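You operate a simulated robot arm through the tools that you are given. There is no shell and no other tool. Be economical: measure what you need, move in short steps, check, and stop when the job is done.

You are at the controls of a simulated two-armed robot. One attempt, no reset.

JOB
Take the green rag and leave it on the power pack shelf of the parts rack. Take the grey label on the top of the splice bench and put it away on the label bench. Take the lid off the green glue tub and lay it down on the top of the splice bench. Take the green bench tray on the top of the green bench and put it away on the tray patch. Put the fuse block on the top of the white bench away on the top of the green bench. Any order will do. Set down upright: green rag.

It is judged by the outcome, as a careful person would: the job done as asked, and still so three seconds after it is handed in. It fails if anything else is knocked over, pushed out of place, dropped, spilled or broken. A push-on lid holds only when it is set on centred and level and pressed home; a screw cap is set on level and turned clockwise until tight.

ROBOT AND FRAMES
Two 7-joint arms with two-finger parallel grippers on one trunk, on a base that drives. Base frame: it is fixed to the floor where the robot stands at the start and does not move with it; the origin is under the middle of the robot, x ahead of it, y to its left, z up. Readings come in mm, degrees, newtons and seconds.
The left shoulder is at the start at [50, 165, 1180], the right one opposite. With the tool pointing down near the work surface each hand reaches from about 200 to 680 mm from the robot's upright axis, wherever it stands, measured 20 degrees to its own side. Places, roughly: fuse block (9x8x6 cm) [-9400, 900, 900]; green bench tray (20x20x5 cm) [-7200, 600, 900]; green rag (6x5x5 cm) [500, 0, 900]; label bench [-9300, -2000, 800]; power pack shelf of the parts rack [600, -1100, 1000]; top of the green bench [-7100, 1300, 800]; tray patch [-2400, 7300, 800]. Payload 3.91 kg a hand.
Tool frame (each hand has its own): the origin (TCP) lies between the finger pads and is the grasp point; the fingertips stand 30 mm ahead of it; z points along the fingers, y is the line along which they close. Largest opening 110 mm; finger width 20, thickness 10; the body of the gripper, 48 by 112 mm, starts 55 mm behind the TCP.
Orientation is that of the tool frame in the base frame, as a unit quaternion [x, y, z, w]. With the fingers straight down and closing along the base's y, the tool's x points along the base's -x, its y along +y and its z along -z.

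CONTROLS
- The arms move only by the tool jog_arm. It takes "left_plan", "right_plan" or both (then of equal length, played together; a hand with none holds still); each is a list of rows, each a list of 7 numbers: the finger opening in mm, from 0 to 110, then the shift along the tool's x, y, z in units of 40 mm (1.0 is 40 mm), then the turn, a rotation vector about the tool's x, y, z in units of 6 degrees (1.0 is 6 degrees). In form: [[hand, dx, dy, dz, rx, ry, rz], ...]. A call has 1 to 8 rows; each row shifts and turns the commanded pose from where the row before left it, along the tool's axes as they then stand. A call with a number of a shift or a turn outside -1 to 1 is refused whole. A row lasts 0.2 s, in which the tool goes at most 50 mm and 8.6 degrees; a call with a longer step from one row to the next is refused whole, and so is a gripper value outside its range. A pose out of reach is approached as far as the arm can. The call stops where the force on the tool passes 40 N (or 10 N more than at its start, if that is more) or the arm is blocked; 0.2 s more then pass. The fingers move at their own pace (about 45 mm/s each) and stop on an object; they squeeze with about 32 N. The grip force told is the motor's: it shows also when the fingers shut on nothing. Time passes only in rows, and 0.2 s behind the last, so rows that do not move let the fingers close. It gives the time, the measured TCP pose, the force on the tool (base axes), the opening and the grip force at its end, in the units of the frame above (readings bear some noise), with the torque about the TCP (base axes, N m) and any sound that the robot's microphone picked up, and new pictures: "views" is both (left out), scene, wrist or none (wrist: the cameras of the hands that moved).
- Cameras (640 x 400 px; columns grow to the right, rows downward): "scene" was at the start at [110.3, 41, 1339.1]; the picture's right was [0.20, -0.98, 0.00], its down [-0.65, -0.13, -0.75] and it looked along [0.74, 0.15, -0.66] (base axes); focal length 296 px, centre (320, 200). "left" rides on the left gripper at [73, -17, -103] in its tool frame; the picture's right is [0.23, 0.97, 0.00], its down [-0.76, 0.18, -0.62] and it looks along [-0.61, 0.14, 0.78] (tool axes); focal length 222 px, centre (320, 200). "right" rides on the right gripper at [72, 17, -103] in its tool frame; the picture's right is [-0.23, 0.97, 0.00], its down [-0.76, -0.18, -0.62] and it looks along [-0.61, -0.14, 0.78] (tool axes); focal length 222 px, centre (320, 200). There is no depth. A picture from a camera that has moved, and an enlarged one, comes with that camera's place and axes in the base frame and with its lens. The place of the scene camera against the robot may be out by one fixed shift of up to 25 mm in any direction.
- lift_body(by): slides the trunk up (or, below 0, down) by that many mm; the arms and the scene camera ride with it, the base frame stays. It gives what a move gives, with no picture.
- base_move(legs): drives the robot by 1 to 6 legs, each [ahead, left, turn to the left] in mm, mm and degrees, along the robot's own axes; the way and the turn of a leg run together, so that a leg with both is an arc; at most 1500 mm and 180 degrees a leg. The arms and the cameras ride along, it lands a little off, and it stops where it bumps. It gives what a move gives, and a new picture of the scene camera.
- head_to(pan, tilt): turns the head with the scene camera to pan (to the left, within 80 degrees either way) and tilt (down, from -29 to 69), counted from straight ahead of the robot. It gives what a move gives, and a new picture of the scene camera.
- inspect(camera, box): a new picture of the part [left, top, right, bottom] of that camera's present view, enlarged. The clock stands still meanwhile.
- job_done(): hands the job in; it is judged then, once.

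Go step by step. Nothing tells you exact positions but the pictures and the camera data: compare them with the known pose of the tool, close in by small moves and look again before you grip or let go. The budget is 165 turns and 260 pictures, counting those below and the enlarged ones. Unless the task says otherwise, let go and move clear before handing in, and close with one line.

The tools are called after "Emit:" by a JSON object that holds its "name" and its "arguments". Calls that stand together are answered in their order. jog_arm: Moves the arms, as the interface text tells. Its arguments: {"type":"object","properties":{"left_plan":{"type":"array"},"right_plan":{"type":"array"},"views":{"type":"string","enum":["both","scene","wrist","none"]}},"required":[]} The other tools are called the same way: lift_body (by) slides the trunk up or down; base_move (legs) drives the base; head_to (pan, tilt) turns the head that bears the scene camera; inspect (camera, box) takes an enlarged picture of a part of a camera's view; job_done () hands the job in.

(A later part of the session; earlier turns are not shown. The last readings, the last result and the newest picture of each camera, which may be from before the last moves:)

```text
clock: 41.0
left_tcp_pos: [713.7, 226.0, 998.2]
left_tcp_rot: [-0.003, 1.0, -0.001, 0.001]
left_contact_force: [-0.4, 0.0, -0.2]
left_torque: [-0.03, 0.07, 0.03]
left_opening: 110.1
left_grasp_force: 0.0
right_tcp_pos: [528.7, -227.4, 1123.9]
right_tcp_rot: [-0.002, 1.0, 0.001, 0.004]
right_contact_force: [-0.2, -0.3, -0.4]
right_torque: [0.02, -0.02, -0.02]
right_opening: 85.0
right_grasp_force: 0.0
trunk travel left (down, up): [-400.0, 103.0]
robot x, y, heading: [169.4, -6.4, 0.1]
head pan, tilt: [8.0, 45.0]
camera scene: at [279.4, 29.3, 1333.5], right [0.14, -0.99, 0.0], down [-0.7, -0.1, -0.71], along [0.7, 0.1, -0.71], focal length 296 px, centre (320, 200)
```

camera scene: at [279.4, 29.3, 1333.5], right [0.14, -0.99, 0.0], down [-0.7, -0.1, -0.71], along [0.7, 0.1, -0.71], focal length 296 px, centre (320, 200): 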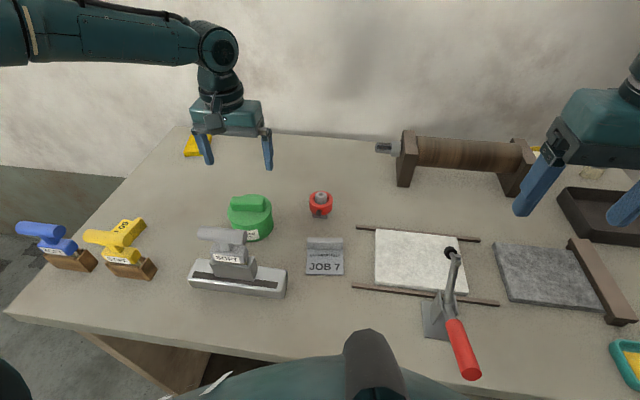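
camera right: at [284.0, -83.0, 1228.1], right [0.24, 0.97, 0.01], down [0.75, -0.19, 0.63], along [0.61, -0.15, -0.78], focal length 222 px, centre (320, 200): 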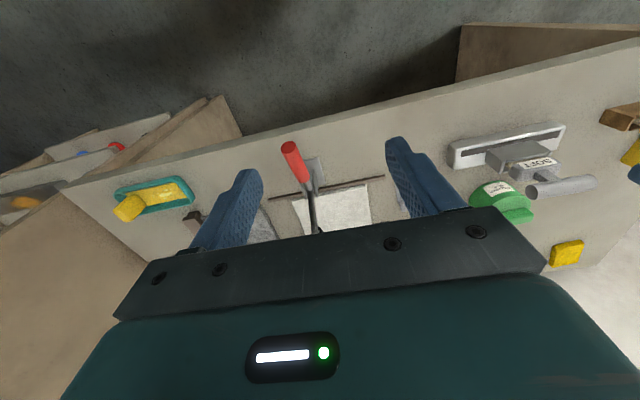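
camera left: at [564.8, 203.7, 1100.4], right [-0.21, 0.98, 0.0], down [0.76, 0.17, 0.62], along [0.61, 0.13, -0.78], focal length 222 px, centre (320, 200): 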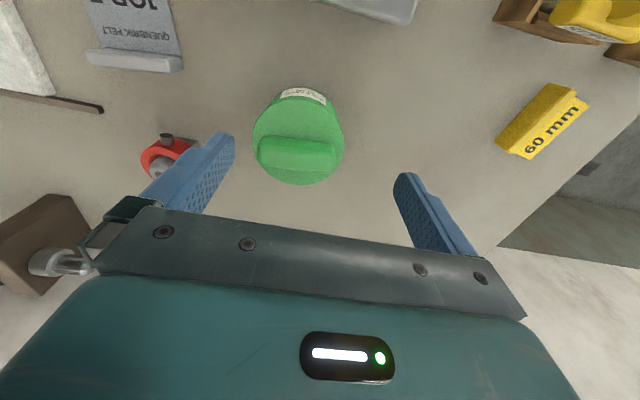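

Emit:
{"name": "jog_arm", "arguments": {"left_plan": [[90, 0.67, -0.28, 0, 0, 0, 0], [90, 0.67, -0.28, 0.2, 0, 0, 0], [90, 0, 0, 0.25, 0, 0, 0]], "views": "wrist"}}

```text
clock: 41.8
left_tcp_pos: [659.6, 203.6, 979.9]
left_tcp_rot: [-0.002, 1.0, 0.001, 0.001]
left_contact_force: [1.2, 0.8, 0.4]
left_torque: [0.02, 0.01, 0.0]
left_opening: 90.1
left_grasp_force: 0.1
right_tcp_pos: [528.5, -227.2, 1125.4]
right_tcp_rot: [-0.002, 1.0, 0.002, 0.006]
right_contact_force: [-0.6, -1.0, 0.1]
right_torque: [0.0, 0.03, -0.01]
right_opening: 85.0
right_grasp_force: 0.0
trunk travel left (down, up): [-400.0, 103.0]
robot x, y, heading: [169.7, -2.4, 0.2]
head pan, tilt: [8.0, 45.0]
camera left: at [587.2, 188.4, 1082.5], right [-0.23, 0.97, 0.0], down [0.76, 0.18, 0.62], along [0.61, 0.14, -0.78], focal length 222 px, centre (320, 200)
```

left: 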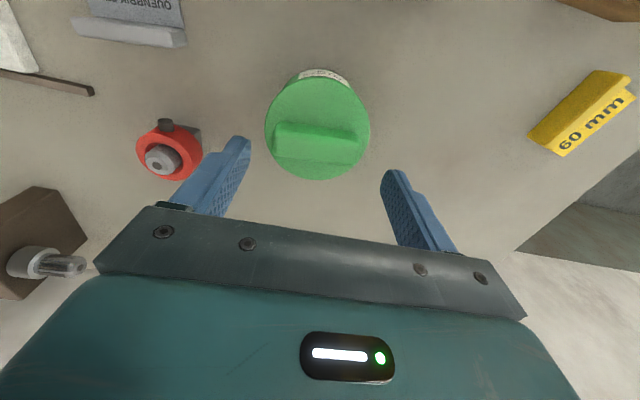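

Emit:
{"name": "jog_arm", "arguments": {"left_plan": [[90, 0, 0, 0.4, 0, 0, 0], [90, 0, 0, 0.3, 0, 0, 0], [90, 0, 0, 0.2, 0, 0, 0], [90, 0, 0, 0.1, 0, 0, 0]], "views": "both"}}

```text
clock: 42.8
left_tcp_pos: [659.5, 202.9, 941.3]
left_tcp_rot: [-0.003, 1.0, -0.001, 0.0]
left_contact_force: [-0.5, -0.2, 0.6]
left_torque: [-0.01, 0.01, -0.03]
left_opening: 90.0
left_grasp_force: 0.1
right_tcp_pos: [529.4, -226.3, 1125.7]
right_tcp_rot: [-0.001, 1.0, 0.001, 0.006]
right_contact_force: [0.5, 0.0, 0.1]
right_torque: [0.03, -0.04, 0.0]
right_opening: 85.1
right_grasp_force: 0.0
trunk travel left (down, up): [-400.0, 103.0]
robot x, y, heading: [169.1, -5.5, 0.2]
head pan, tilt: [8.0, 45.0]
camera scene: at [278.5, 29.3, 1333.6], right [0.14, -0.99, 0.0], down [-0.7, -0.1, -0.71], along [0.7, 0.1, -0.71], focal length 296 px, centre (320, 200)
camera left: at [587.2, 188.4, 1042.5], right [-0.23, 0.97, 0.0], down [0.76, 0.18, 0.62], along [0.61, 0.14, -0.78], focal length 222 px, centre (320, 200)
```

scene: 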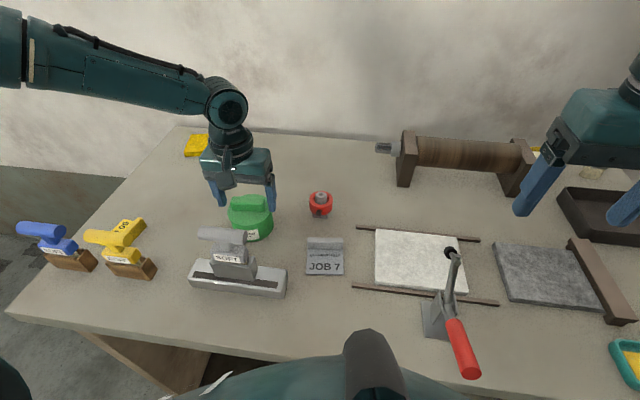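
left: 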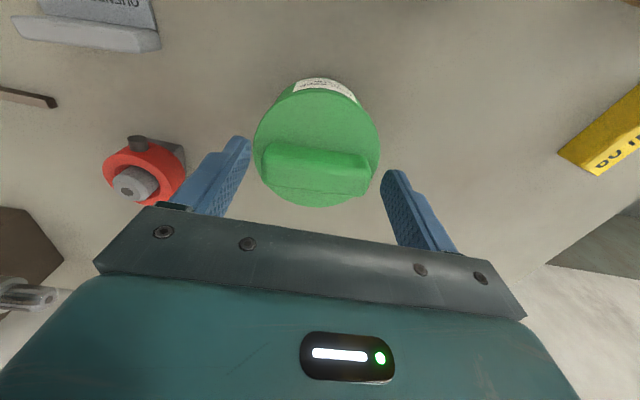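

Emit:
{"name": "jog_arm", "arguments": {"left_plan": [[90, 0, 0, 0.15, 0, 0, 0], [90, 0, 0, 0.15, 0, 0, 0], [90, 0, 0, 0.1, 0, 0, 0]], "views": "wrist"}}

Emit:
{"name": "inspect", "arguments": {"camera": "scene", "box": [180, 130, 340, 250]}}

```text
clock: 43.7
left_tcp_pos: [661.0, 201.9, 935.0]
left_tcp_rot: [-0.002, 1.0, -0.008, 0.012]
left_contact_force: [-6.7, -0.4, 17.4]
left_torque: [-0.81, 0.2, -0.24]
left_opening: 90.7
left_grasp_force: 0.5
left hand out of reach, approached as far as the arm can: row 3
right_tcp_pos: [528.0, -226.6, 1125.1]
right_tcp_rot: [-0.001, 1.0, 0.002, 0.007]
right_contact_force: [-0.3, 0.3, 0.2]
right_torque: [-0.01, 0.0, -0.03]
right_opening: 85.1
right_grasp_force: 0.0
trunk travel left (down, up): [-400.0, 103.0]
robot x, y, heading: [166.7, -10.0, 0.1]
head pan, tilt: [8.0, 45.0]
stopped in row 3 (left hand): the force on the tool passed its limit (the readings are from after the stop); the commanded pose is now the measured one
camera left: at [586.4, 187.9, 1035.9], right [-0.23, 0.97, -0.02], down [0.75, 0.19, 0.64], along [0.62, 0.13, -0.77], focal length 222 px, centre (320, 200)
```

left: 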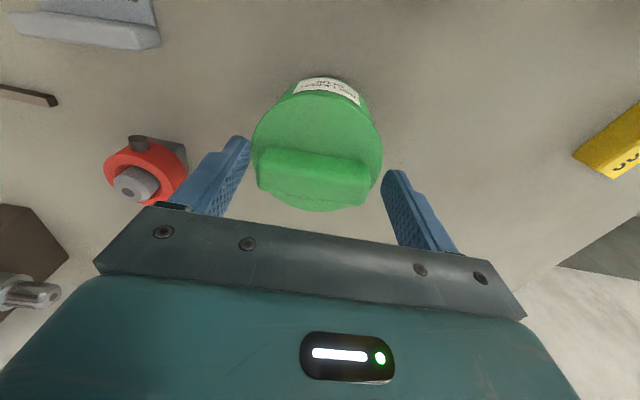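

```text
3.33 times, centred on (260, 190) of scene
camera zoom: at [276.9, 29.1, 1333.7], right [0.14, -0.99, 0.0], down [-0.7, -0.1, -0.71], along [0.7, 0.1, -0.71], focal length 986 px, centre (520, 233)
```

zoom: 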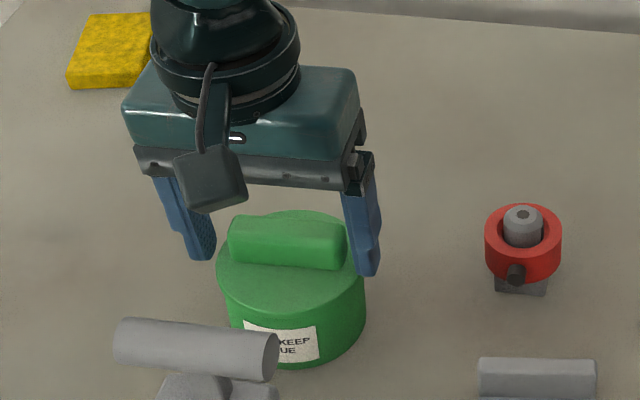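

The right fingertip touched the lid top (z≈903). I'll raise 3 mm, centre, and close on the bar.

Emit:
{"name": "jog_arm", "arguments": {"left_plan": [[90, 0, 0, -0.08, 0, 0, 0], [90, 0, -0.06, 0, 0, 0, 0], [60, 0, 0, 0, 0, 0, 0], [50, 0, 0, 0, 0, 0, 0], [50, 0, 0, 0, 0, 0, 0]], "views": "wrist"}}

Emit:
{"name": "inspect", "arguments": {"camera": "scene", "box": [180, 130, 340, 250]}}

```text
clock: 44.9
left_tcp_pos: [661.7, 202.6, 937.2]
left_tcp_rot: [-0.003, 1.0, -0.006, 0.011]
left_contact_force: [0.7, 7.0, 9.8]
left_torque: [-0.01, -0.07, 0.03]
left_opening: 77.2
left_grasp_force: 32.1
right_tcp_pos: [528.8, -227.0, 1124.9]
right_tcp_rot: [-0.002, 1.0, 0.002, 0.006]
right_contact_force: [-0.7, -0.6, -0.2]
right_torque: [0.04, 0.01, -0.01]
right_opening: 85.1
right_grasp_force: 0.1
trunk travel left (down, up): [-400.0, 103.0]
robot x, y, heading: [168.7, -5.7, 0.1]
head pan, tilt: [8.0, 45.0]
camera left: at [587.1, 187.4, 1037.0], right [-0.23, 0.97, -0.02], down [0.75, 0.19, 0.64], along [0.62, 0.14, -0.77], focal length 222 px, centre (320, 200)
```

left: 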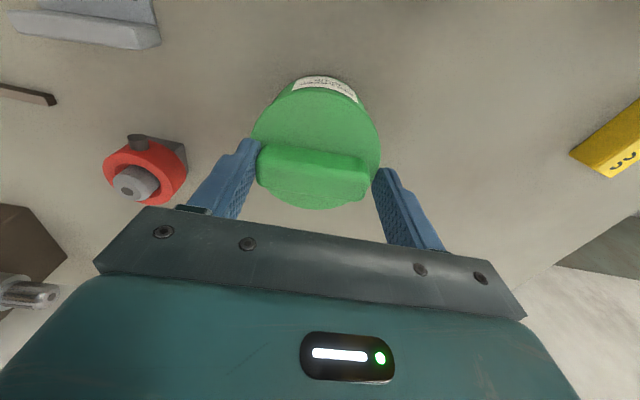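

```text
3.33 times, centred on (260, 190) of scene
camera zoom: at [277.7, 29.6, 1333.7], right [0.14, -0.99, 0.0], down [-0.7, -0.1, -0.71], along [0.7, 0.1, -0.71], focal length 986 px, centre (520, 233)
```

zoom: 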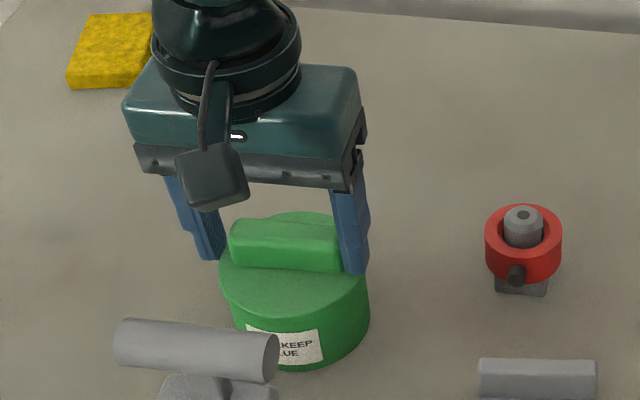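

Gripped the bar. I'll lift a few mm and see whether the lid comes away.

Emit:
{"name": "jog_arm", "arguments": {"left_plan": [[50, 0, 0, -0.1, 0, 0, 0], [50, 0, 0, -0.1, 0, 0, 0], [50, 0, 0, -0.1, 0, 0, 0]], "views": "none"}}

Emit:
{"name": "inspect", "arguments": {"camera": "scene", "box": [180, 130, 340, 250]}}

```text
clock: 45.7
left_tcp_pos: [661.0, 201.0, 945.7]
left_tcp_rot: [-0.002, 1.0, -0.005, 0.008]
left_contact_force: [0.6, 0.2, 0.0]
left_torque: [0.01, -0.01, -0.01]
left_opening: 77.1
left_grasp_force: 32.2
right_tcp_pos: [529.1, -227.0, 1126.2]
right_tcp_rot: [-0.001, 1.0, 0.001, 0.006]
right_contact_force: [0.7, 0.2, 0.1]
right_torque: [-0.02, -0.03, -0.01]
right_opening: 85.1
right_grasp_force: 0.1
trunk travel left (down, up): [-400.0, 103.0]
robot x, y, heading: [168.3, -5.8, 0.2]
head pan, tilt: [8.0, 45.0]
heard: snap
```

```text
3.33 times, centred on (260, 190) of scene
camera zoom: at [278.4, 29.2, 1333.6], right [0.14, -0.99, 0.0], down [-0.7, -0.1, -0.71], along [0.7, 0.1, -0.71], focal length 986 px, centre (520, 233)
```

zoom: 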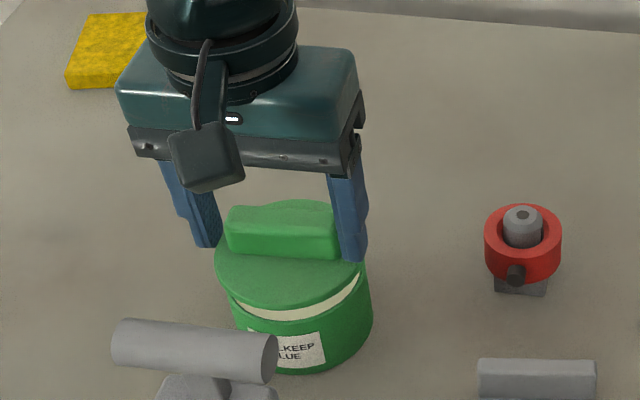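

The lid snapped off. I'll lift it, carry it to a clear spot near [660, 325], and lower.

Emit:
{"name": "jog_arm", "arguments": {"left_plan": [[50, 0, 0, -0.7, 0, 0, 0], [50, 0, 0, -0.8, 0, 0, 0], [50, 0, 1, 0, 0, 0, 0], [50, 0, 1, 0, 0, 0, 0], [50, 0, 1, 0, 0, 0, 0], [50, 0, 0, 1, 0, 0, 0], [50, 0, 0, 0.8, 0, 0, 0]]}}

```text
clock: 47.3
left_tcp_pos: [660.5, 321.9, 934.7]
left_tcp_rot: [-0.002, 1.0, -0.005, 0.008]
left_contact_force: [-0.5, -0.9, 0.2]
left_torque: [0.04, 0.02, 0.03]
left_opening: 77.0
left_grasp_force: 31.9
right_tcp_pos: [528.3, -226.6, 1125.3]
right_tcp_rot: [-0.001, 1.0, 0.002, 0.005]
right_contact_force: [0.1, -0.6, 0.1]
right_torque: [0.02, 0.02, 0.04]
right_opening: 85.2
right_grasp_force: 0.0
trunk travel left (down, up): [-400.0, 103.0]
robot x, y, heading: [171.7, -3.0, 0.1]
head pan, tilt: [8.0, 45.0]
camera scene: at [278.7, 29.5, 1333.6], right [0.14, -0.99, 0.0], down [-0.7, -0.1, -0.71], along [0.7, 0.1, -0.71], focal length 296 px, centre (320, 200)
camera left: at [586.0, 307.2, 1035.2], right [-0.23, 0.97, -0.01], down [0.75, 0.19, 0.63], along [0.62, 0.14, -0.77], focal length 222 px, centre (320, 200)
```

scene: 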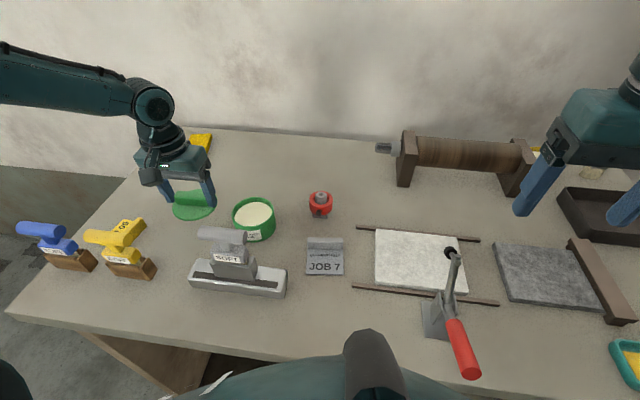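
left: 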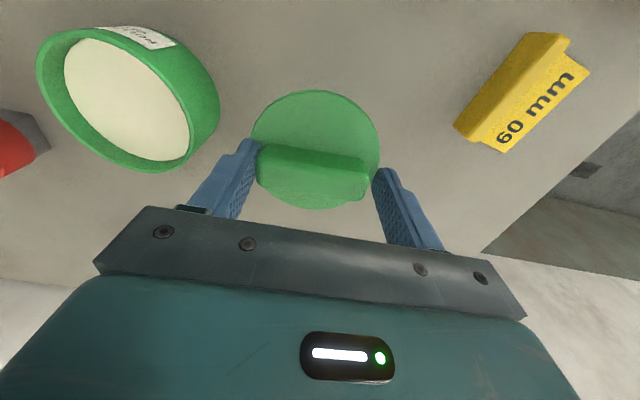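

Spot is clear. Lowering till contact.

Emit:
{"name": "jog_arm", "arguments": {"left_plan": [[50, 0, 0, 0.4, 0, 0, 0], [50, 0, 0, 0.12, 0, 0, 0], [50, 0, 0, 0.12, 0, 0, 0], [50, 0, 0, 0.1, 0, 0, 0], [50, 0, 0, 0.1, 0, 0, 0], [50, 0, 0, 0.1, 0, 0, 0], [50, 0, 0, 0.1, 0, 0, 0]], "views": "none"}}

```text
clock: 48.9
left_tcp_pos: [660.4, 320.2, 891.3]
left_tcp_rot: [-0.003, 1.0, -0.006, 0.009]
left_contact_force: [-0.1, 0.4, -0.8]
left_torque: [0.0, -0.03, -0.02]
left_opening: 76.9
left_grasp_force: 31.5
right_tcp_pos: [528.5, -225.7, 1124.8]
right_tcp_rot: [-0.001, 1.0, 0.001, 0.004]
right_contact_force: [0.0, 0.4, 0.0]
right_torque: [0.01, 0.01, -0.02]
right_opening: 84.7
right_grasp_force: 0.0
trunk travel left (down, up): [-400.0, 103.0]
robot x, y, heading: [169.4, -7.1, 0.5]
head pan, tilt: [8.0, 45.0]
```

Emit:
{"name": "jog_arm", "arguments": {"left_plan": [[50, 0, 0, 0.06, 0, 0, 0], [50, 0, 0, 0.06, 0, 0, 0], [50, 0, 0, 0.06, 0, 0, 0], [50, 0, 0, 0.06, 0, 0, 0]], "views": "wrist"}}

```text
clock: 49.9
left_tcp_pos: [661.2, 321.0, 884.6]
left_tcp_rot: [-0.003, 1.0, -0.004, 0.011]
left_contact_force: [-2.8, 2.2, 13.7]
left_torque: [-0.32, -0.05, -0.03]
left_opening: 76.8
left_grasp_force: 32.5
right_tcp_pos: [526.9, -226.7, 1126.8]
right_tcp_rot: [-0.001, 1.0, 0.002, 0.006]
right_contact_force: [-0.5, -0.1, 0.3]
right_torque: [-0.03, 0.03, 0.0]
right_opening: 85.1
right_grasp_force: 0.1
trunk travel left (down, up): [-400.0, 103.0]
robot x, y, heading: [168.1, -8.5, 0.3]
head pan, tilt: [8.0, 45.0]
camera left: at [586.9, 305.7, 985.9], right [-0.23, 0.97, -0.02], down [0.75, 0.19, 0.64], along [0.62, 0.14, -0.77], focal length 222 px, centre (320, 200)
```

left: 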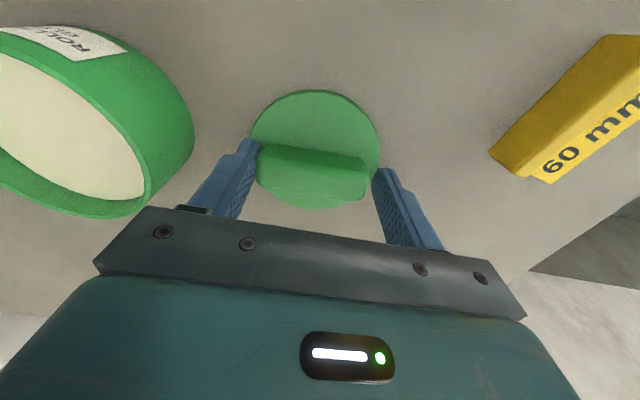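

Contact made. I'll release, lift the left hand and pull it back.

Emit:
{"name": "jog_arm", "arguments": {"left_plan": [[90, 0, 0, 0, 0, 0, 0], [92, 0, 0, 0, 0, 0, 0], [92, 0, 0, -0.5, 0, 0, 0], [92, 0, 0, -1, 0, 0, 0], [92, 0, 0, -1, 0, 0, 0], [92, 0.2, 0, -1, 0, 0, 0], [92, 0.8, 0, -0.8, 0, 0, 0], [92, 1, 0, -0.6, 0, 0, 0]], "views": "wrist"}}

Emit:
{"name": "jog_arm", "arguments": {"left_plan": [[92, 1, 0, -0.1, 0, 0, 0], [92, 1, 0, 0, 0, 0, 0], [92, 1, 0, 0, 0, 0, 0], [92, 1, 0, 0, 0, 0, 0]], "views": "none"}}

Emit:
{"name": "base_move", "arguments": {"legs": [[-20, 110, 0]]}}

```text
clock: 51.7
left_tcp_pos: [576.2, 321.5, 1078.3]
left_tcp_rot: [-0.002, 1.0, -0.005, 0.009]
left_contact_force: [0.4, 0.0, 0.8]
left_torque: [0.02, -0.02, 0.02]
left_opening: 91.9
left_grasp_force: 0.1
right_tcp_pos: [528.0, -227.7, 1125.5]
right_tcp_rot: [-0.001, 1.0, 0.002, 0.005]
right_contact_force: [-0.8, -0.2, 0.4]
right_torque: [0.01, -0.02, 0.01]
right_opening: 85.5
right_grasp_force: 0.1
trunk travel left (down, up): [-400.0, 103.0]
robot x, y, heading: [172.7, -7.0, 0.0]
head pan, tilt: [8.0, 45.0]
camera left: at [502.9, 307.4, 1179.5], right [-0.23, 0.97, -0.01], down [0.75, 0.19, 0.64], along [0.62, 0.14, -0.77], focal length 222 px, centre (320, 200)
```

left: 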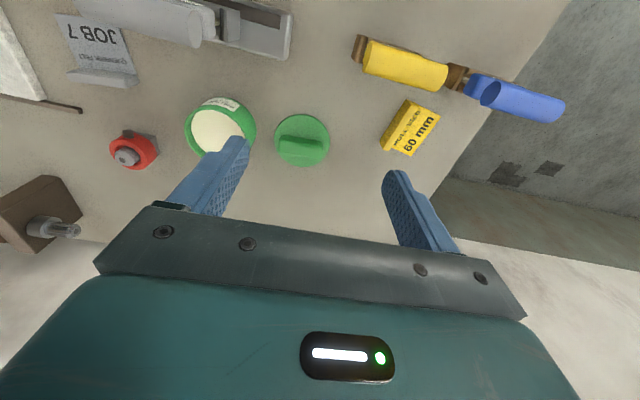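

```text
clock: 52.7
left_tcp_pos: [415.4, 319.5, 1079.8]
left_tcp_rot: [-0.002, 1.0, -0.004, 0.009]
left_contact_force: [-0.4, 0.4, 0.5]
left_torque: [0.02, -0.01, -0.02]
left_opening: 91.9
left_grasp_force: 0.1
right_tcp_pos: [527.3, -227.2, 1125.5]
right_tcp_rot: [-0.001, 1.0, 0.002, 0.006]
right_contact_force: [-0.5, 0.4, 0.4]
right_torque: [0.02, -0.04, 0.0]
right_opening: 85.2
right_grasp_force: 0.1
trunk travel left (down, up): [-400.0, 103.0]
robot x, y, heading: [170.1, -6.0, 0.2]
head pan, tilt: [8.0, 45.0]
```

```text
clock: 53.9
left_tcp_pos: [396.4, 429.6, 1078.1]
left_tcp_rot: [-0.003, 1.0, -0.006, 0.009]
left_contact_force: [-0.1, 0.1, 0.2]
left_torque: [0.0, -0.02, 0.01]
left_opening: 92.0
left_grasp_force: 0.1
right_tcp_pos: [508.8, -117.3, 1124.4]
right_tcp_rot: [0.0, 1.0, 0.0, 0.004]
right_contact_force: [0.6, 0.7, -0.7]
right_torque: [-0.03, 0.0, -0.01]
right_opening: 84.8
right_grasp_force: 0.1
trunk travel left (down, up): [-400.0, 103.0]
robot x, y, heading: [152.7, 103.6, 0.2]
head pan, tilt: [8.0, 45.0]
camera scene: at [258.0, 139.9, 1333.6], right [0.14, -0.99, 0.0], down [-0.7, -0.1, -0.71], along [0.7, 0.1, -0.71], focal length 296 px, centre (320, 200)
```

scene: 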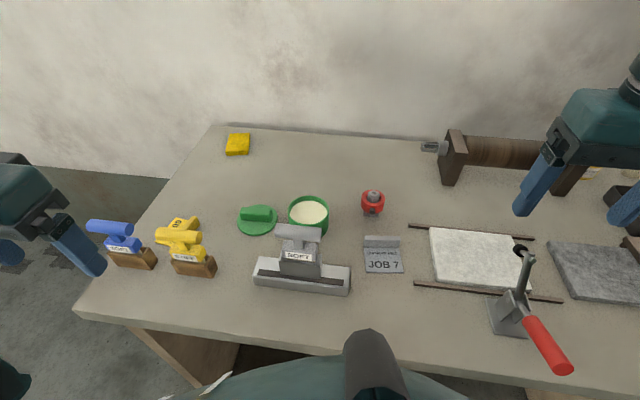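

Lid laid, tub undisturbed. Now the right hand goes over the label for a look.

Emit:
{"name": "jog_arm", "arguments": {"right_plan": [[85, -0.32, 0.92, 0.6, 0, 0, 0], [85, -0.32, 0.92, 0.6, 0, 0, 0], [85, -0.32, 0.92, 0.6, 0, 0, 0], [85, -0.32, 0.92, 0.6, 0, 0, 0]], "views": "none"}}

Emit:
{"name": "inspect", "arguments": {"camera": "right", "box": [160, 40, 480, 240]}}

```text
clock: 54.9
left_tcp_pos: [397.9, 431.1, 1079.3]
left_tcp_rot: [-0.003, 1.0, -0.005, 0.009]
left_contact_force: [0.4, 0.0, 0.4]
left_torque: [-0.01, -0.01, 0.0]
left_opening: 92.0
left_grasp_force: 0.2
right_tcp_pos: [560.9, 31.7, 1028.6]
right_tcp_rot: [0.0, 1.0, 0.001, 0.004]
right_contact_force: [-0.7, -0.5, 0.1]
right_torque: [-0.02, 0.01, 0.0]
right_opening: 84.8
right_grasp_force: 0.1
trunk travel left (down, up): [-400.0, 103.0]
robot x, y, heading: [147.4, 104.2, 0.3]
head pan, tilt: [8.0, 45.0]
```

```text
2.00 times, centred on (320, 140) of right
camera zoom: at [488.0, 47.6, 1132.2], right [0.23, 0.97, 0.0], down [0.76, -0.18, 0.63], along [0.61, -0.14, -0.78], focal length 444 px, centre (320, 320)
```

zoom: 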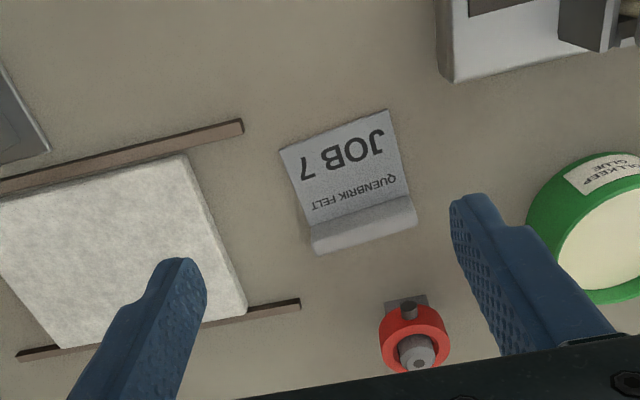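

The label's ridge is at about [629, 45], 70 mm wide. I'll descend above it and check.

Emit:
{"name": "jog_arm", "arguments": {"right_plan": [[95, -0.54, 0.11, 0.8, 0, 0, 0], [95, -0.54, 0.11, 0.8, 0, 0, 0], [95, -0.54, 0.11, 0.8, 0, 0, 0]], "views": "wrist"}}

```text
clock: 55.7
left_tcp_pos: [398.8, 429.3, 1079.0]
left_tcp_rot: [-0.002, 1.0, -0.006, 0.008]
left_contact_force: [-0.6, -0.3, -0.8]
left_torque: [-0.01, 0.02, -0.02]
left_opening: 92.0
left_grasp_force: 0.0
right_tcp_pos: [627.4, 44.7, 933.7]
right_tcp_rot: [0.0, 1.0, 0.002, 0.005]
right_contact_force: [-0.4, 0.3, 1.1]
right_torque: [-0.04, -0.02, -0.01]
right_opening: 94.8
right_grasp_force: 0.0
trunk travel left (down, up): [-400.0, 103.0]
robot x, y, heading: [149.3, 103.3, 0.3]
head pan, tilt: [8.0, 45.0]
camera right: at [553.4, 61.1, 1036.6], right [0.23, 0.97, 0.01], down [0.76, -0.18, 0.63], along [0.61, -0.14, -0.78], focal length 222 px, centre (320, 200)
```

right: 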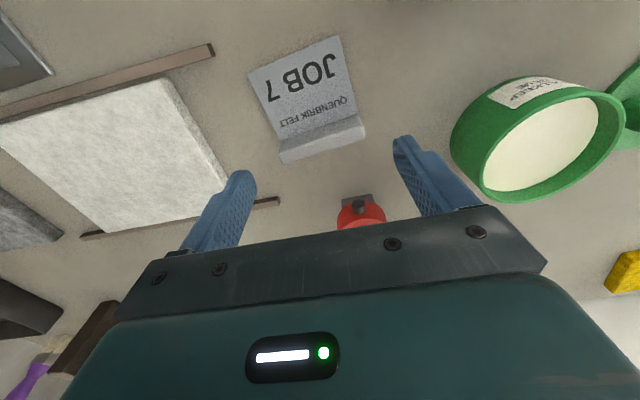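

Emit:
{"name": "jog_arm", "arguments": {"right_plan": [[95, 0, 0, 0.6, 0, 0, 0], [95, 0, 0, 0.45, 0, 0, 0], [95, 0, 0, 0.15, 0, 0, 0], [65, 0, 0, 0, 0, 0, 0], [40, 0, 0, 0, 0, 0, 0], [40, 0, 0, 0, 0, 0, 0], [40, 0, 0, 0, 0, 0, 0]], "views": "wrist"}}

```text
clock: 57.3
left_tcp_pos: [397.6, 430.3, 1078.8]
left_tcp_rot: [-0.003, 1.0, -0.005, 0.009]
left_contact_force: [0.5, 0.6, 0.6]
left_torque: [-0.01, 0.01, 0.01]
left_opening: 92.1
left_grasp_force: 0.1
right_tcp_pos: [626.8, 43.9, 886.0]
right_tcp_rot: [-0.001, 1.0, 0.002, 0.005]
right_contact_force: [0.4, 0.4, 0.3]
right_torque: [0.0, -0.05, 0.0]
right_opening: 69.7
right_grasp_force: 32.0
trunk travel left (down, up): [-400.0, 103.0]
robot x, y, heading: [150.1, 103.2, 0.2]
head pan, tilt: [8.0, 45.0]
camera right: at [553.1, 60.8, 989.2], right [0.23, 0.97, 0.01], down [0.76, -0.18, 0.63], along [0.61, -0.14, -0.78], focal length 222 px, centre (320, 200)
```

right: 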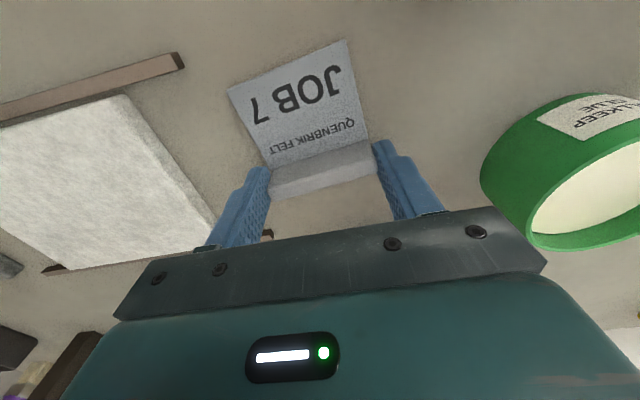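

Gripped (70 mm). Lift and retract, then I'll turn and look around.

Emit:
{"name": "jog_arm", "arguments": {"right_plan": [[40, 0, 0, -0.8, 0, 0, 0], [40, 0, 0, -1, 0, 0, 0], [40, 0, 0, -1, 0, 0, 0], [40, 0, 0, -1, 0, 0, 0], [40, 0, 0, -1, 0, 0, 0], [40, 0.5, 0, -1, 0, 0, 0], [40, 1, 0, -0.3, 0, 0, 0], [40, 1, -0.3, 0, 0, 0, 0]], "views": "wrist"}}

Emit:
{"name": "jog_arm", "arguments": {"right_plan": [[40, 1, -0.5, 0, 0, 0, 0], [40, 1, -0.5, 0, 0, 0, 0], [40, 0.8, -0.5, 0, 0, 0, 0]], "views": "none"}}

Emit:
{"name": "base_move", "arguments": {"legs": [[-500, 0, 0], [0, 0, 90]]}}

Emit:
{"name": "head_to", "arguments": {"pan": 60, "tilt": 10}}

```text
clock: 59.1
left_tcp_pos: [397.5, 429.7, 1079.9]
left_tcp_rot: [-0.003, 1.0, -0.006, 0.008]
left_contact_force: [0.0, -0.5, 0.7]
left_torque: [0.04, 0.04, -0.01]
left_opening: 92.0
left_grasp_force: 0.2
right_tcp_pos: [522.6, 31.9, 1130.6]
right_tcp_rot: [0.0, 1.0, 0.002, 0.005]
right_contact_force: [-0.3, 0.1, -0.3]
right_torque: [0.0, -0.04, 0.02]
right_opening: 69.5
right_grasp_force: 31.9
trunk travel left (down, up): [-400.0, 103.0]
robot x, y, heading: [150.6, 103.8, -0.0]
head pan, tilt: [8.0, 45.0]
camera right: at [449.0, 47.4, 1233.9], right [0.23, 0.97, 0.01], down [0.76, -0.18, 0.63], along [0.61, -0.14, -0.78], focal length 222 px, centre (320, 200)
```

right: 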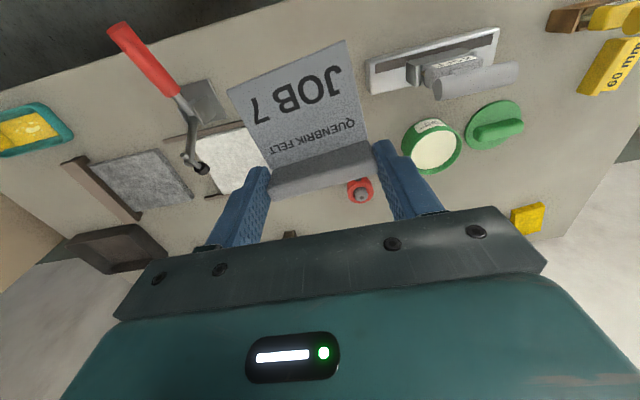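

```text
clock: 59.9
left_tcp_pos: [397.5, 429.3, 1077.3]
left_tcp_rot: [-0.003, 1.0, -0.006, 0.008]
left_contact_force: [0.2, -0.4, 0.0]
left_torque: [0.04, -0.01, 0.03]
left_opening: 91.9
left_grasp_force: 0.1
right_tcp_pos: [412.7, -30.6, 1128.6]
right_tcp_rot: [0.0, 1.0, 0.002, 0.005]
right_contact_force: [0.1, 0.9, -1.0]
right_torque: [0.0, 0.02, 0.0]
right_opening: 69.5
right_grasp_force: 32.0
trunk travel left (down, up): [-400.0, 103.0]
robot x, y, heading: [148.2, 101.0, 0.1]
head pan, tilt: [8.0, 45.0]
```

```text
clock: 66.7
left_tcp_pos: [-687.6, 344.4, 1080.4]
left_tcp_rot: [0.715, -0.699, -0.003, -0.011]
left_contact_force: [0.3, -0.4, -0.2]
left_torque: [0.03, -0.02, -0.01]
left_opening: 92.1
left_grasp_force: 0.0
right_tcp_pos: [-227.3, 366.0, 1128.3]
right_tcp_rot: [0.713, -0.701, -0.005, -0.002]
right_contact_force: [-0.4, 0.5, -0.6]
right_torque: [0.03, 0.01, -0.01]
right_opening: 69.7
right_grasp_force: 31.7
trunk travel left (down, up): [-400.0, 103.0]
robot x, y, heading: [-353.0, 101.9, 90.9]
head pan, tilt: [8.0, 45.0]
camera scene: at [-371.2, 235.3, 1333.6], right [0.99, 0.16, 0.0], down [0.11, -0.7, -0.71], along [-0.11, 0.7, -0.71], focal length 296 px, centre (320, 200)
```

scene: 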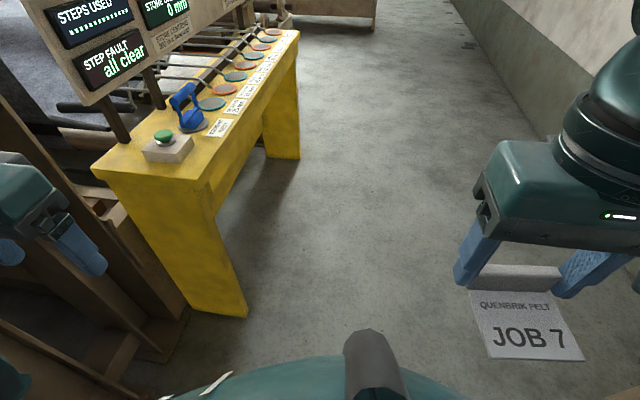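

```text
clock: 67.9
left_tcp_pos: [-687.4, 342.0, 1079.8]
left_tcp_rot: [0.714, -0.7, -0.001, -0.009]
left_contact_force: [0.1, -0.2, 0.6]
left_torque: [-0.01, -0.03, -0.02]
left_opening: 92.1
left_grasp_force: 0.1
right_tcp_pos: [-227.2, 365.6, 1127.8]
right_tcp_rot: [0.713, -0.701, -0.005, -0.003]
right_contact_force: [-0.3, 0.1, -0.6]
right_torque: [0.0, -0.01, -0.02]
right_opening: 69.6
right_grasp_force: 31.8
trunk travel left (down, up): [-400.0, 103.0]
robot x, y, heading: [-360.8, 98.4, 91.3]
head pan, tilt: [60.0, 10.0]
camera scene: at [-439.6, 200.0, 1388.5], right [0.48, 0.88, 0.0], down [0.15, -0.08, -0.98], along [-0.86, 0.48, -0.17], focal length 296 px, centre (320, 200)
```

scene: 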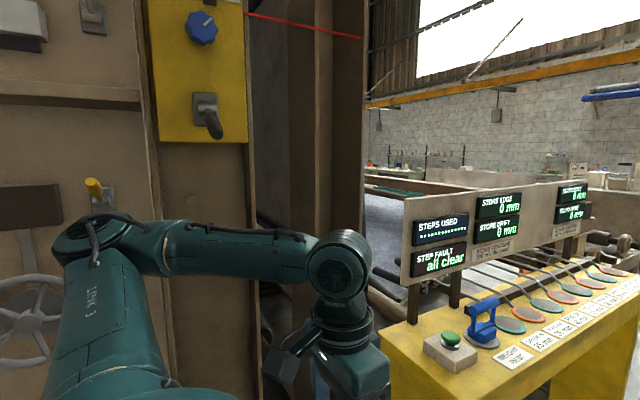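

There is a large machine to my left side. I'll look around more before driving.

Emit:
{"name": "head_to", "arguments": {"pan": 0, "tilt": 12}}

Emit:
{"name": "head_to", "arguments": {"pan": 80, "tilt": 25}}

```text
clock: 69.2
left_tcp_pos: [-688.2, 343.1, 1079.4]
left_tcp_rot: [0.715, -0.699, -0.003, -0.01]
left_contact_force: [0.5, 0.6, -0.3]
left_torque: [-0.02, -0.01, -0.01]
left_opening: 92.2
left_grasp_force: 0.0
right_tcp_pos: [-227.3, 365.9, 1129.3]
right_tcp_rot: [0.714, -0.701, -0.005, -0.002]
right_contact_force: [-0.6, 0.3, -0.1]
right_torque: [0.03, 0.04, 0.0]
right_opening: 69.7
right_grasp_force: 32.4
trunk travel left (down, up): [-400.0, 103.0]
robot x, y, heading: [-356.2, 100.1, 91.1]
head pan, tilt: [0.0, 12.0]
camera scene: at [-360.1, 248.3, 1385.3], right [1.0, 0.02, 0.0], down [0.0, -0.21, -0.98], along [-0.02, 0.98, -0.21], focal length 296 px, centre (320, 200)
```

scene: 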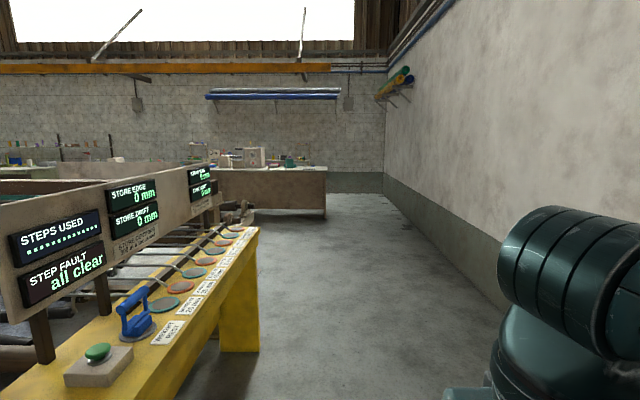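

```text
clock: 70.8
left_tcp_pos: [-686.8, 344.6, 1077.6]
left_tcp_rot: [0.715, -0.699, -0.002, -0.009]
left_contact_force: [-0.3, 0.2, -0.1]
left_torque: [0.01, -0.05, -0.01]
left_opening: 91.9
left_grasp_force: 0.0
right_tcp_pos: [-228.0, 366.3, 1128.5]
right_tcp_rot: [0.713, -0.701, -0.005, -0.002]
right_contact_force: [0.3, 0.7, -1.6]
right_torque: [0.01, 0.03, 0.01]
right_opening: 69.1
right_grasp_force: 32.2
trunk travel left (down, up): [-400.0, 103.0]
robot x, y, heading: [-358.2, 101.3, 91.1]
head pan, tilt: [80.0, 25.0]
camera scene: at [-449.2, 169.4, 1364.2], right [0.16, 0.99, 0.0], down [0.42, -0.07, -0.91], along [-0.9, 0.14, -0.42], focal length 296 px, centre (320, 200)
```

scene: 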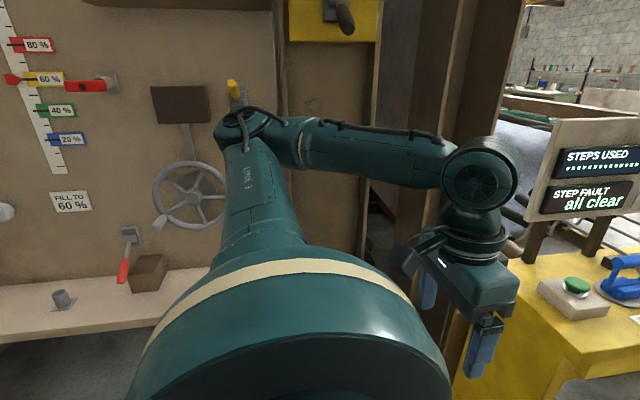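

The aisle continues north, with the tray-patch bench at its far end. Let me turn right around to see the south side.

Emit:
{"name": "base_move", "arguments": {"legs": [[0, 0, -178]]}}

Emit:
{"name": "head_to", "arguments": {"pan": -45, "tilt": 12}}

Emit:
{"name": "head_to", "arguments": {"pan": 15, "tilt": 12}}

```text
clock: 78.4
left_tcp_pos: [-12.8, -123.0, 1079.2]
left_tcp_rot: [0.681, 0.732, -0.009, 0.003]
left_contact_force: [0.1, 0.3, 0.7]
left_torque: [0.01, 0.02, 0.01]
left_opening: 91.9
left_grasp_force: 0.1
right_tcp_pos: [-470.3, -169.9, 1127.6]
right_tcp_rot: [0.683, 0.731, -0.002, 0.004]
right_contact_force: [-0.4, -0.2, -1.1]
right_torque: [-0.03, 0.0, -0.01]
right_opening: 69.6
right_grasp_force: 32.0
trunk travel left (down, up): [-400.0, 103.0]
robot x, y, heading: [-356.4, 98.5, -85.9]
head pan, tilt: [80.0, 25.0]
camera scene: at [-264.0, 86.9, 1364.2], right [-0.1, -0.99, 0.0], down [-0.42, 0.04, -0.91], along [0.9, -0.09, -0.42], focal length 296 px, centre (320, 200)
```

scene: 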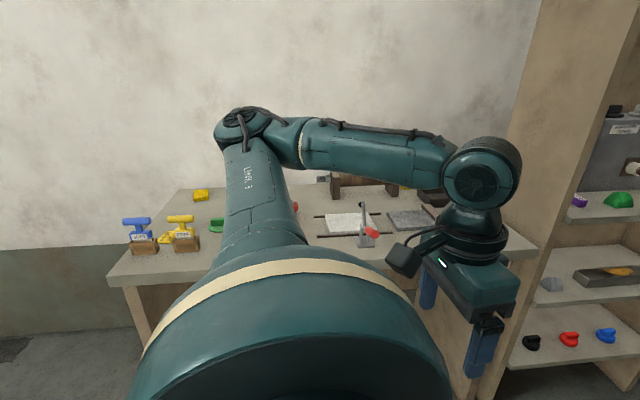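

```text
clock: 80.4
left_tcp_pos: [-13.3, -123.5, 1080.1]
left_tcp_rot: [0.681, 0.733, -0.01, 0.004]
left_contact_force: [0.5, -0.7, -0.5]
left_torque: [0.0, -0.01, 0.0]
left_opening: 92.0
left_grasp_force: 0.0
right_tcp_pos: [-469.8, -170.0, 1128.6]
right_tcp_rot: [0.682, 0.731, -0.003, 0.005]
right_contact_force: [0.8, -0.4, -0.6]
right_torque: [-0.05, 0.01, 0.03]
right_opening: 69.5
right_grasp_force: 31.2
trunk travel left (down, up): [-400.0, 103.0]
robot x, y, heading: [-357.7, 101.8, -85.8]
head pan, tilt: [-45.0, 12.0]
camera scene: at [-416.7, 26.0, 1385.3], right [-0.76, 0.65, 0.0], down [0.14, 0.16, -0.98], along [-0.64, -0.74, -0.21], focal length 296 px, centre (320, 200)
```

scene: 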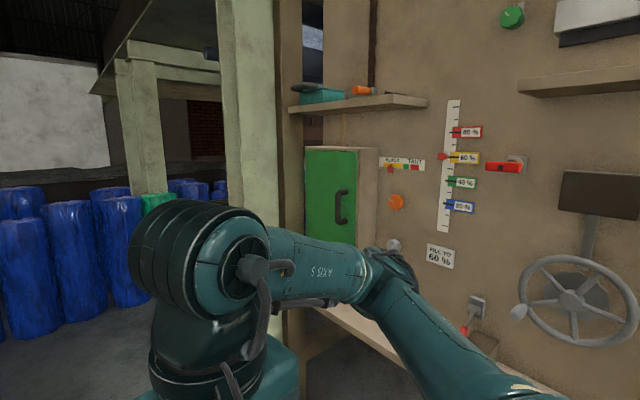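

```text
clock: 81.7
left_tcp_pos: [-12.3, -124.2, 1079.9]
left_tcp_rot: [0.681, 0.732, -0.009, 0.002]
left_contact_force: [0.8, -0.1, -0.1]
left_torque: [0.03, 0.02, 0.0]
left_opening: 92.3
left_grasp_force: 0.0
right_tcp_pos: [-470.0, -170.1, 1129.4]
right_tcp_rot: [0.682, 0.731, -0.003, 0.004]
right_contact_force: [-0.1, 0.8, -0.9]
right_torque: [0.01, 0.01, 0.0]
right_opening: 69.5
right_grasp_force: 32.3
trunk travel left (down, up): [-400.0, 103.0]
robot x, y, heading: [-352.8, 101.3, -85.9]
head pan, tilt: [15.0, 12.0]
camera scene: at [-325.3, 8.3, 1385.3], right [-0.95, -0.33, 0.0], down [-0.07, 0.2, -0.98], along [0.32, -0.92, -0.21], focal length 296 px, centre (320, 200)
```

scene: 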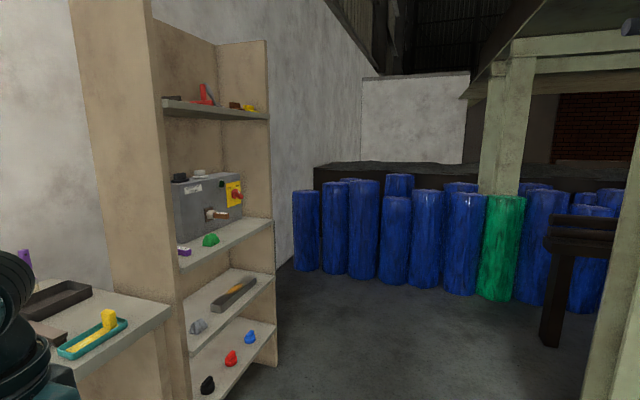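

The south has rolls and a platform; I'll go one metre that way to see whether a westward passage exists.

Emit:
{"name": "base_move", "arguments": {"legs": [[1000, 0, -4]]}}

Emit:
{"name": "head_to", "arguments": {"pan": -70, "tilt": 10}}

Emit:
{"name": "head_to", "arguments": {"pan": -25, "tilt": 15}}

```text
clock: 87.0
left_tcp_pos: [9.4, -1150.2, 1078.9]
left_tcp_rot: [0.705, 0.71, -0.01, 0.003]
left_contact_force: [-0.5, -0.3, 0.0]
left_torque: [0.01, 0.05, 0.01]
left_opening: 92.1
left_grasp_force: 0.0
right_tcp_pos: [-450.7, -1165.2, 1128.4]
right_tcp_rot: [0.706, 0.708, -0.003, 0.005]
right_contact_force: [-0.9, 0.7, -0.9]
right_torque: [-0.02, -0.01, -0.01]
right_opening: 69.3
right_grasp_force: 32.0
trunk travel left (down, up): [-400.0, 103.0]
robot x, y, heading: [-317.1, -902.9, -89.8]
head pan, tilt: [15.0, 12.0]
camera scene: at [-295.6, -998.0, 1385.3], right [-0.96, -0.26, 0.0], down [-0.05, 0.2, -0.98], along [0.26, -0.94, -0.21], focal length 296 px, centre (320, 200)
```

scene: 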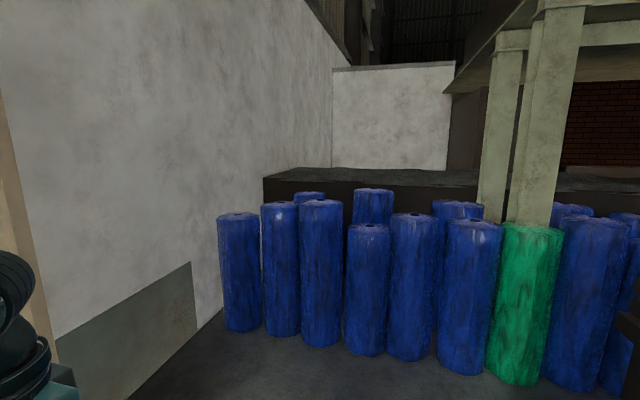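

```text
clock: 88.5
left_tcp_pos: [7.7, -1150.1, 1079.1]
left_tcp_rot: [0.705, 0.709, -0.011, 0.002]
left_contact_force: [0.5, -0.5, -0.6]
left_torque: [-0.01, 0.0, 0.0]
left_opening: 92.2
left_grasp_force: 0.0
right_tcp_pos: [-451.3, -1165.5, 1129.3]
right_tcp_rot: [0.706, 0.708, -0.003, 0.005]
right_contact_force: [0.1, -0.2, -0.8]
right_torque: [-0.06, 0.03, -0.03]
right_opening: 69.8
right_grasp_force: 32.2
trunk travel left (down, up): [-400.0, 103.0]
robot x, y, heading: [-318.0, -903.8, -89.7]
head pan, tilt: [-70.0, 10.0]
camera scene: at [-407.3, -939.9, 1388.6], right [-0.35, 0.94, 0.0], down [0.16, 0.06, -0.98], along [-0.92, -0.34, -0.17], focal length 296 px, centre (320, 200)
```

scene: 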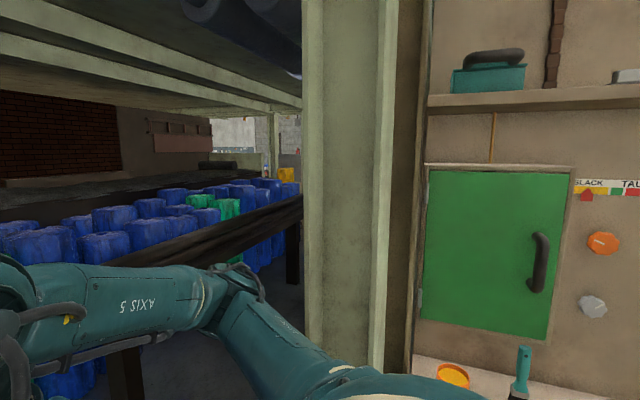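

```text
clock: 89.7
left_tcp_pos: [7.9, -1149.4, 1077.8]
left_tcp_rot: [0.704, 0.71, -0.009, 0.003]
left_contact_force: [0.4, 0.0, 0.5]
left_torque: [-0.02, 0.0, -0.02]
left_opening: 92.2
left_grasp_force: 0.2
right_tcp_pos: [-450.8, -1166.3, 1128.3]
right_tcp_rot: [0.706, 0.708, -0.003, 0.005]
right_contact_force: [-0.4, 0.4, -1.3]
right_torque: [-0.03, 0.03, 0.04]
right_opening: 69.3
right_grasp_force: 32.0
trunk travel left (down, up): [-400.0, 103.0]
robot x, y, heading: [-318.2, -902.9, -89.6]
head pan, tilt: [-25.0, 15.0]
camera scene: at [-359.3, -992.5, 1380.5], right [-0.91, 0.42, 0.0], down [0.11, 0.23, -0.97], along [-0.41, -0.88, -0.26], focal length 296 px, centre (320, 200)
```

scene: 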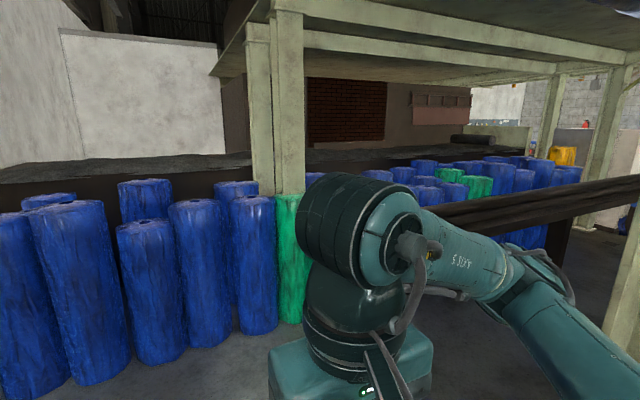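

South is cramped with rolls. I'll use the north aisle instead: turn around and drive north to about y = 3400, then look.

Emit:
{"name": "base_move", "arguments": {"legs": [[0, 0, 179.7], [1500, 0, 0], [700, 0, 0], [1500, -300, 0], [600, 0, 0]]}}

Emit:
{"name": "head_to", "arguments": {"pan": 10, "tilt": 15}}

Emit:
{"name": "head_to", "arguments": {"pan": 65, "tilt": 15}}

```text
refused: leg 4 is longer than a leg can be; nothing moved
```

```text
clock: 90.7
left_tcp_pos: [9.0, -1150.0, 1079.5]
left_tcp_rot: [0.705, 0.71, -0.009, 0.003]
left_contact_force: [-0.5, 0.1, -0.5]
left_torque: [0.02, -0.04, 0.02]
left_opening: 92.4
left_grasp_force: 0.0
right_tcp_pos: [-450.1, -1165.4, 1127.9]
right_tcp_rot: [0.706, 0.708, -0.002, 0.005]
right_contact_force: [0.2, 0.1, -1.3]
right_torque: [-0.07, 0.01, 0.0]
right_opening: 69.5
right_grasp_force: 32.2
trunk travel left (down, up): [-400.0, 103.0]
robot x, y, heading: [-318.4, -905.5, -89.8]
head pan, tilt: [10.0, 15.0]
camera scene: at [-303.6, -999.7, 1380.4], right [-0.98, -0.18, 0.0], down [-0.05, 0.25, -0.97], along [0.17, -0.95, -0.26], focal length 296 px, centre (320, 200)
```

scene: 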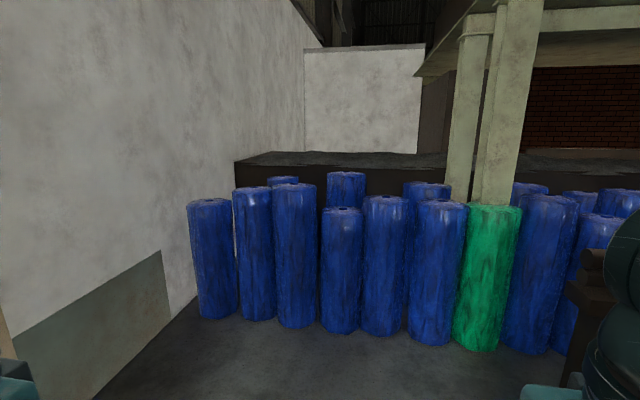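

```text
clock: 91.9
left_tcp_pos: [8.3, -1149.7, 1079.9]
left_tcp_rot: [0.704, 0.71, -0.009, 0.002]
left_contact_force: [0.7, 0.3, -0.4]
left_torque: [0.01, 0.0, 0.01]
left_opening: 92.0
left_grasp_force: 0.0
right_tcp_pos: [-451.7, -1165.0, 1129.7]
right_tcp_rot: [0.706, 0.708, -0.003, 0.004]
right_contact_force: [0.2, 0.8, -0.2]
right_torque: [-0.04, 0.01, -0.03]
right_opening: 69.5
right_grasp_force: 31.8
trunk travel left (down, up): [-400.0, 103.0]
robot x, y, heading: [-318.2, -907.3, -90.3]
head pan, tilt: [65.0, 15.0]
camera scene: at [-235.3, -947.0, 1380.5], right [-0.42, -0.91, 0.0], down [-0.23, 0.11, -0.97], along [0.88, -0.41, -0.26], focal length 296 px, centre (320, 200)
```

scene: 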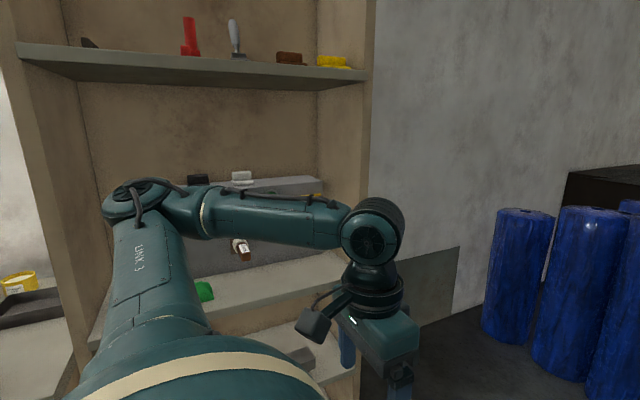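

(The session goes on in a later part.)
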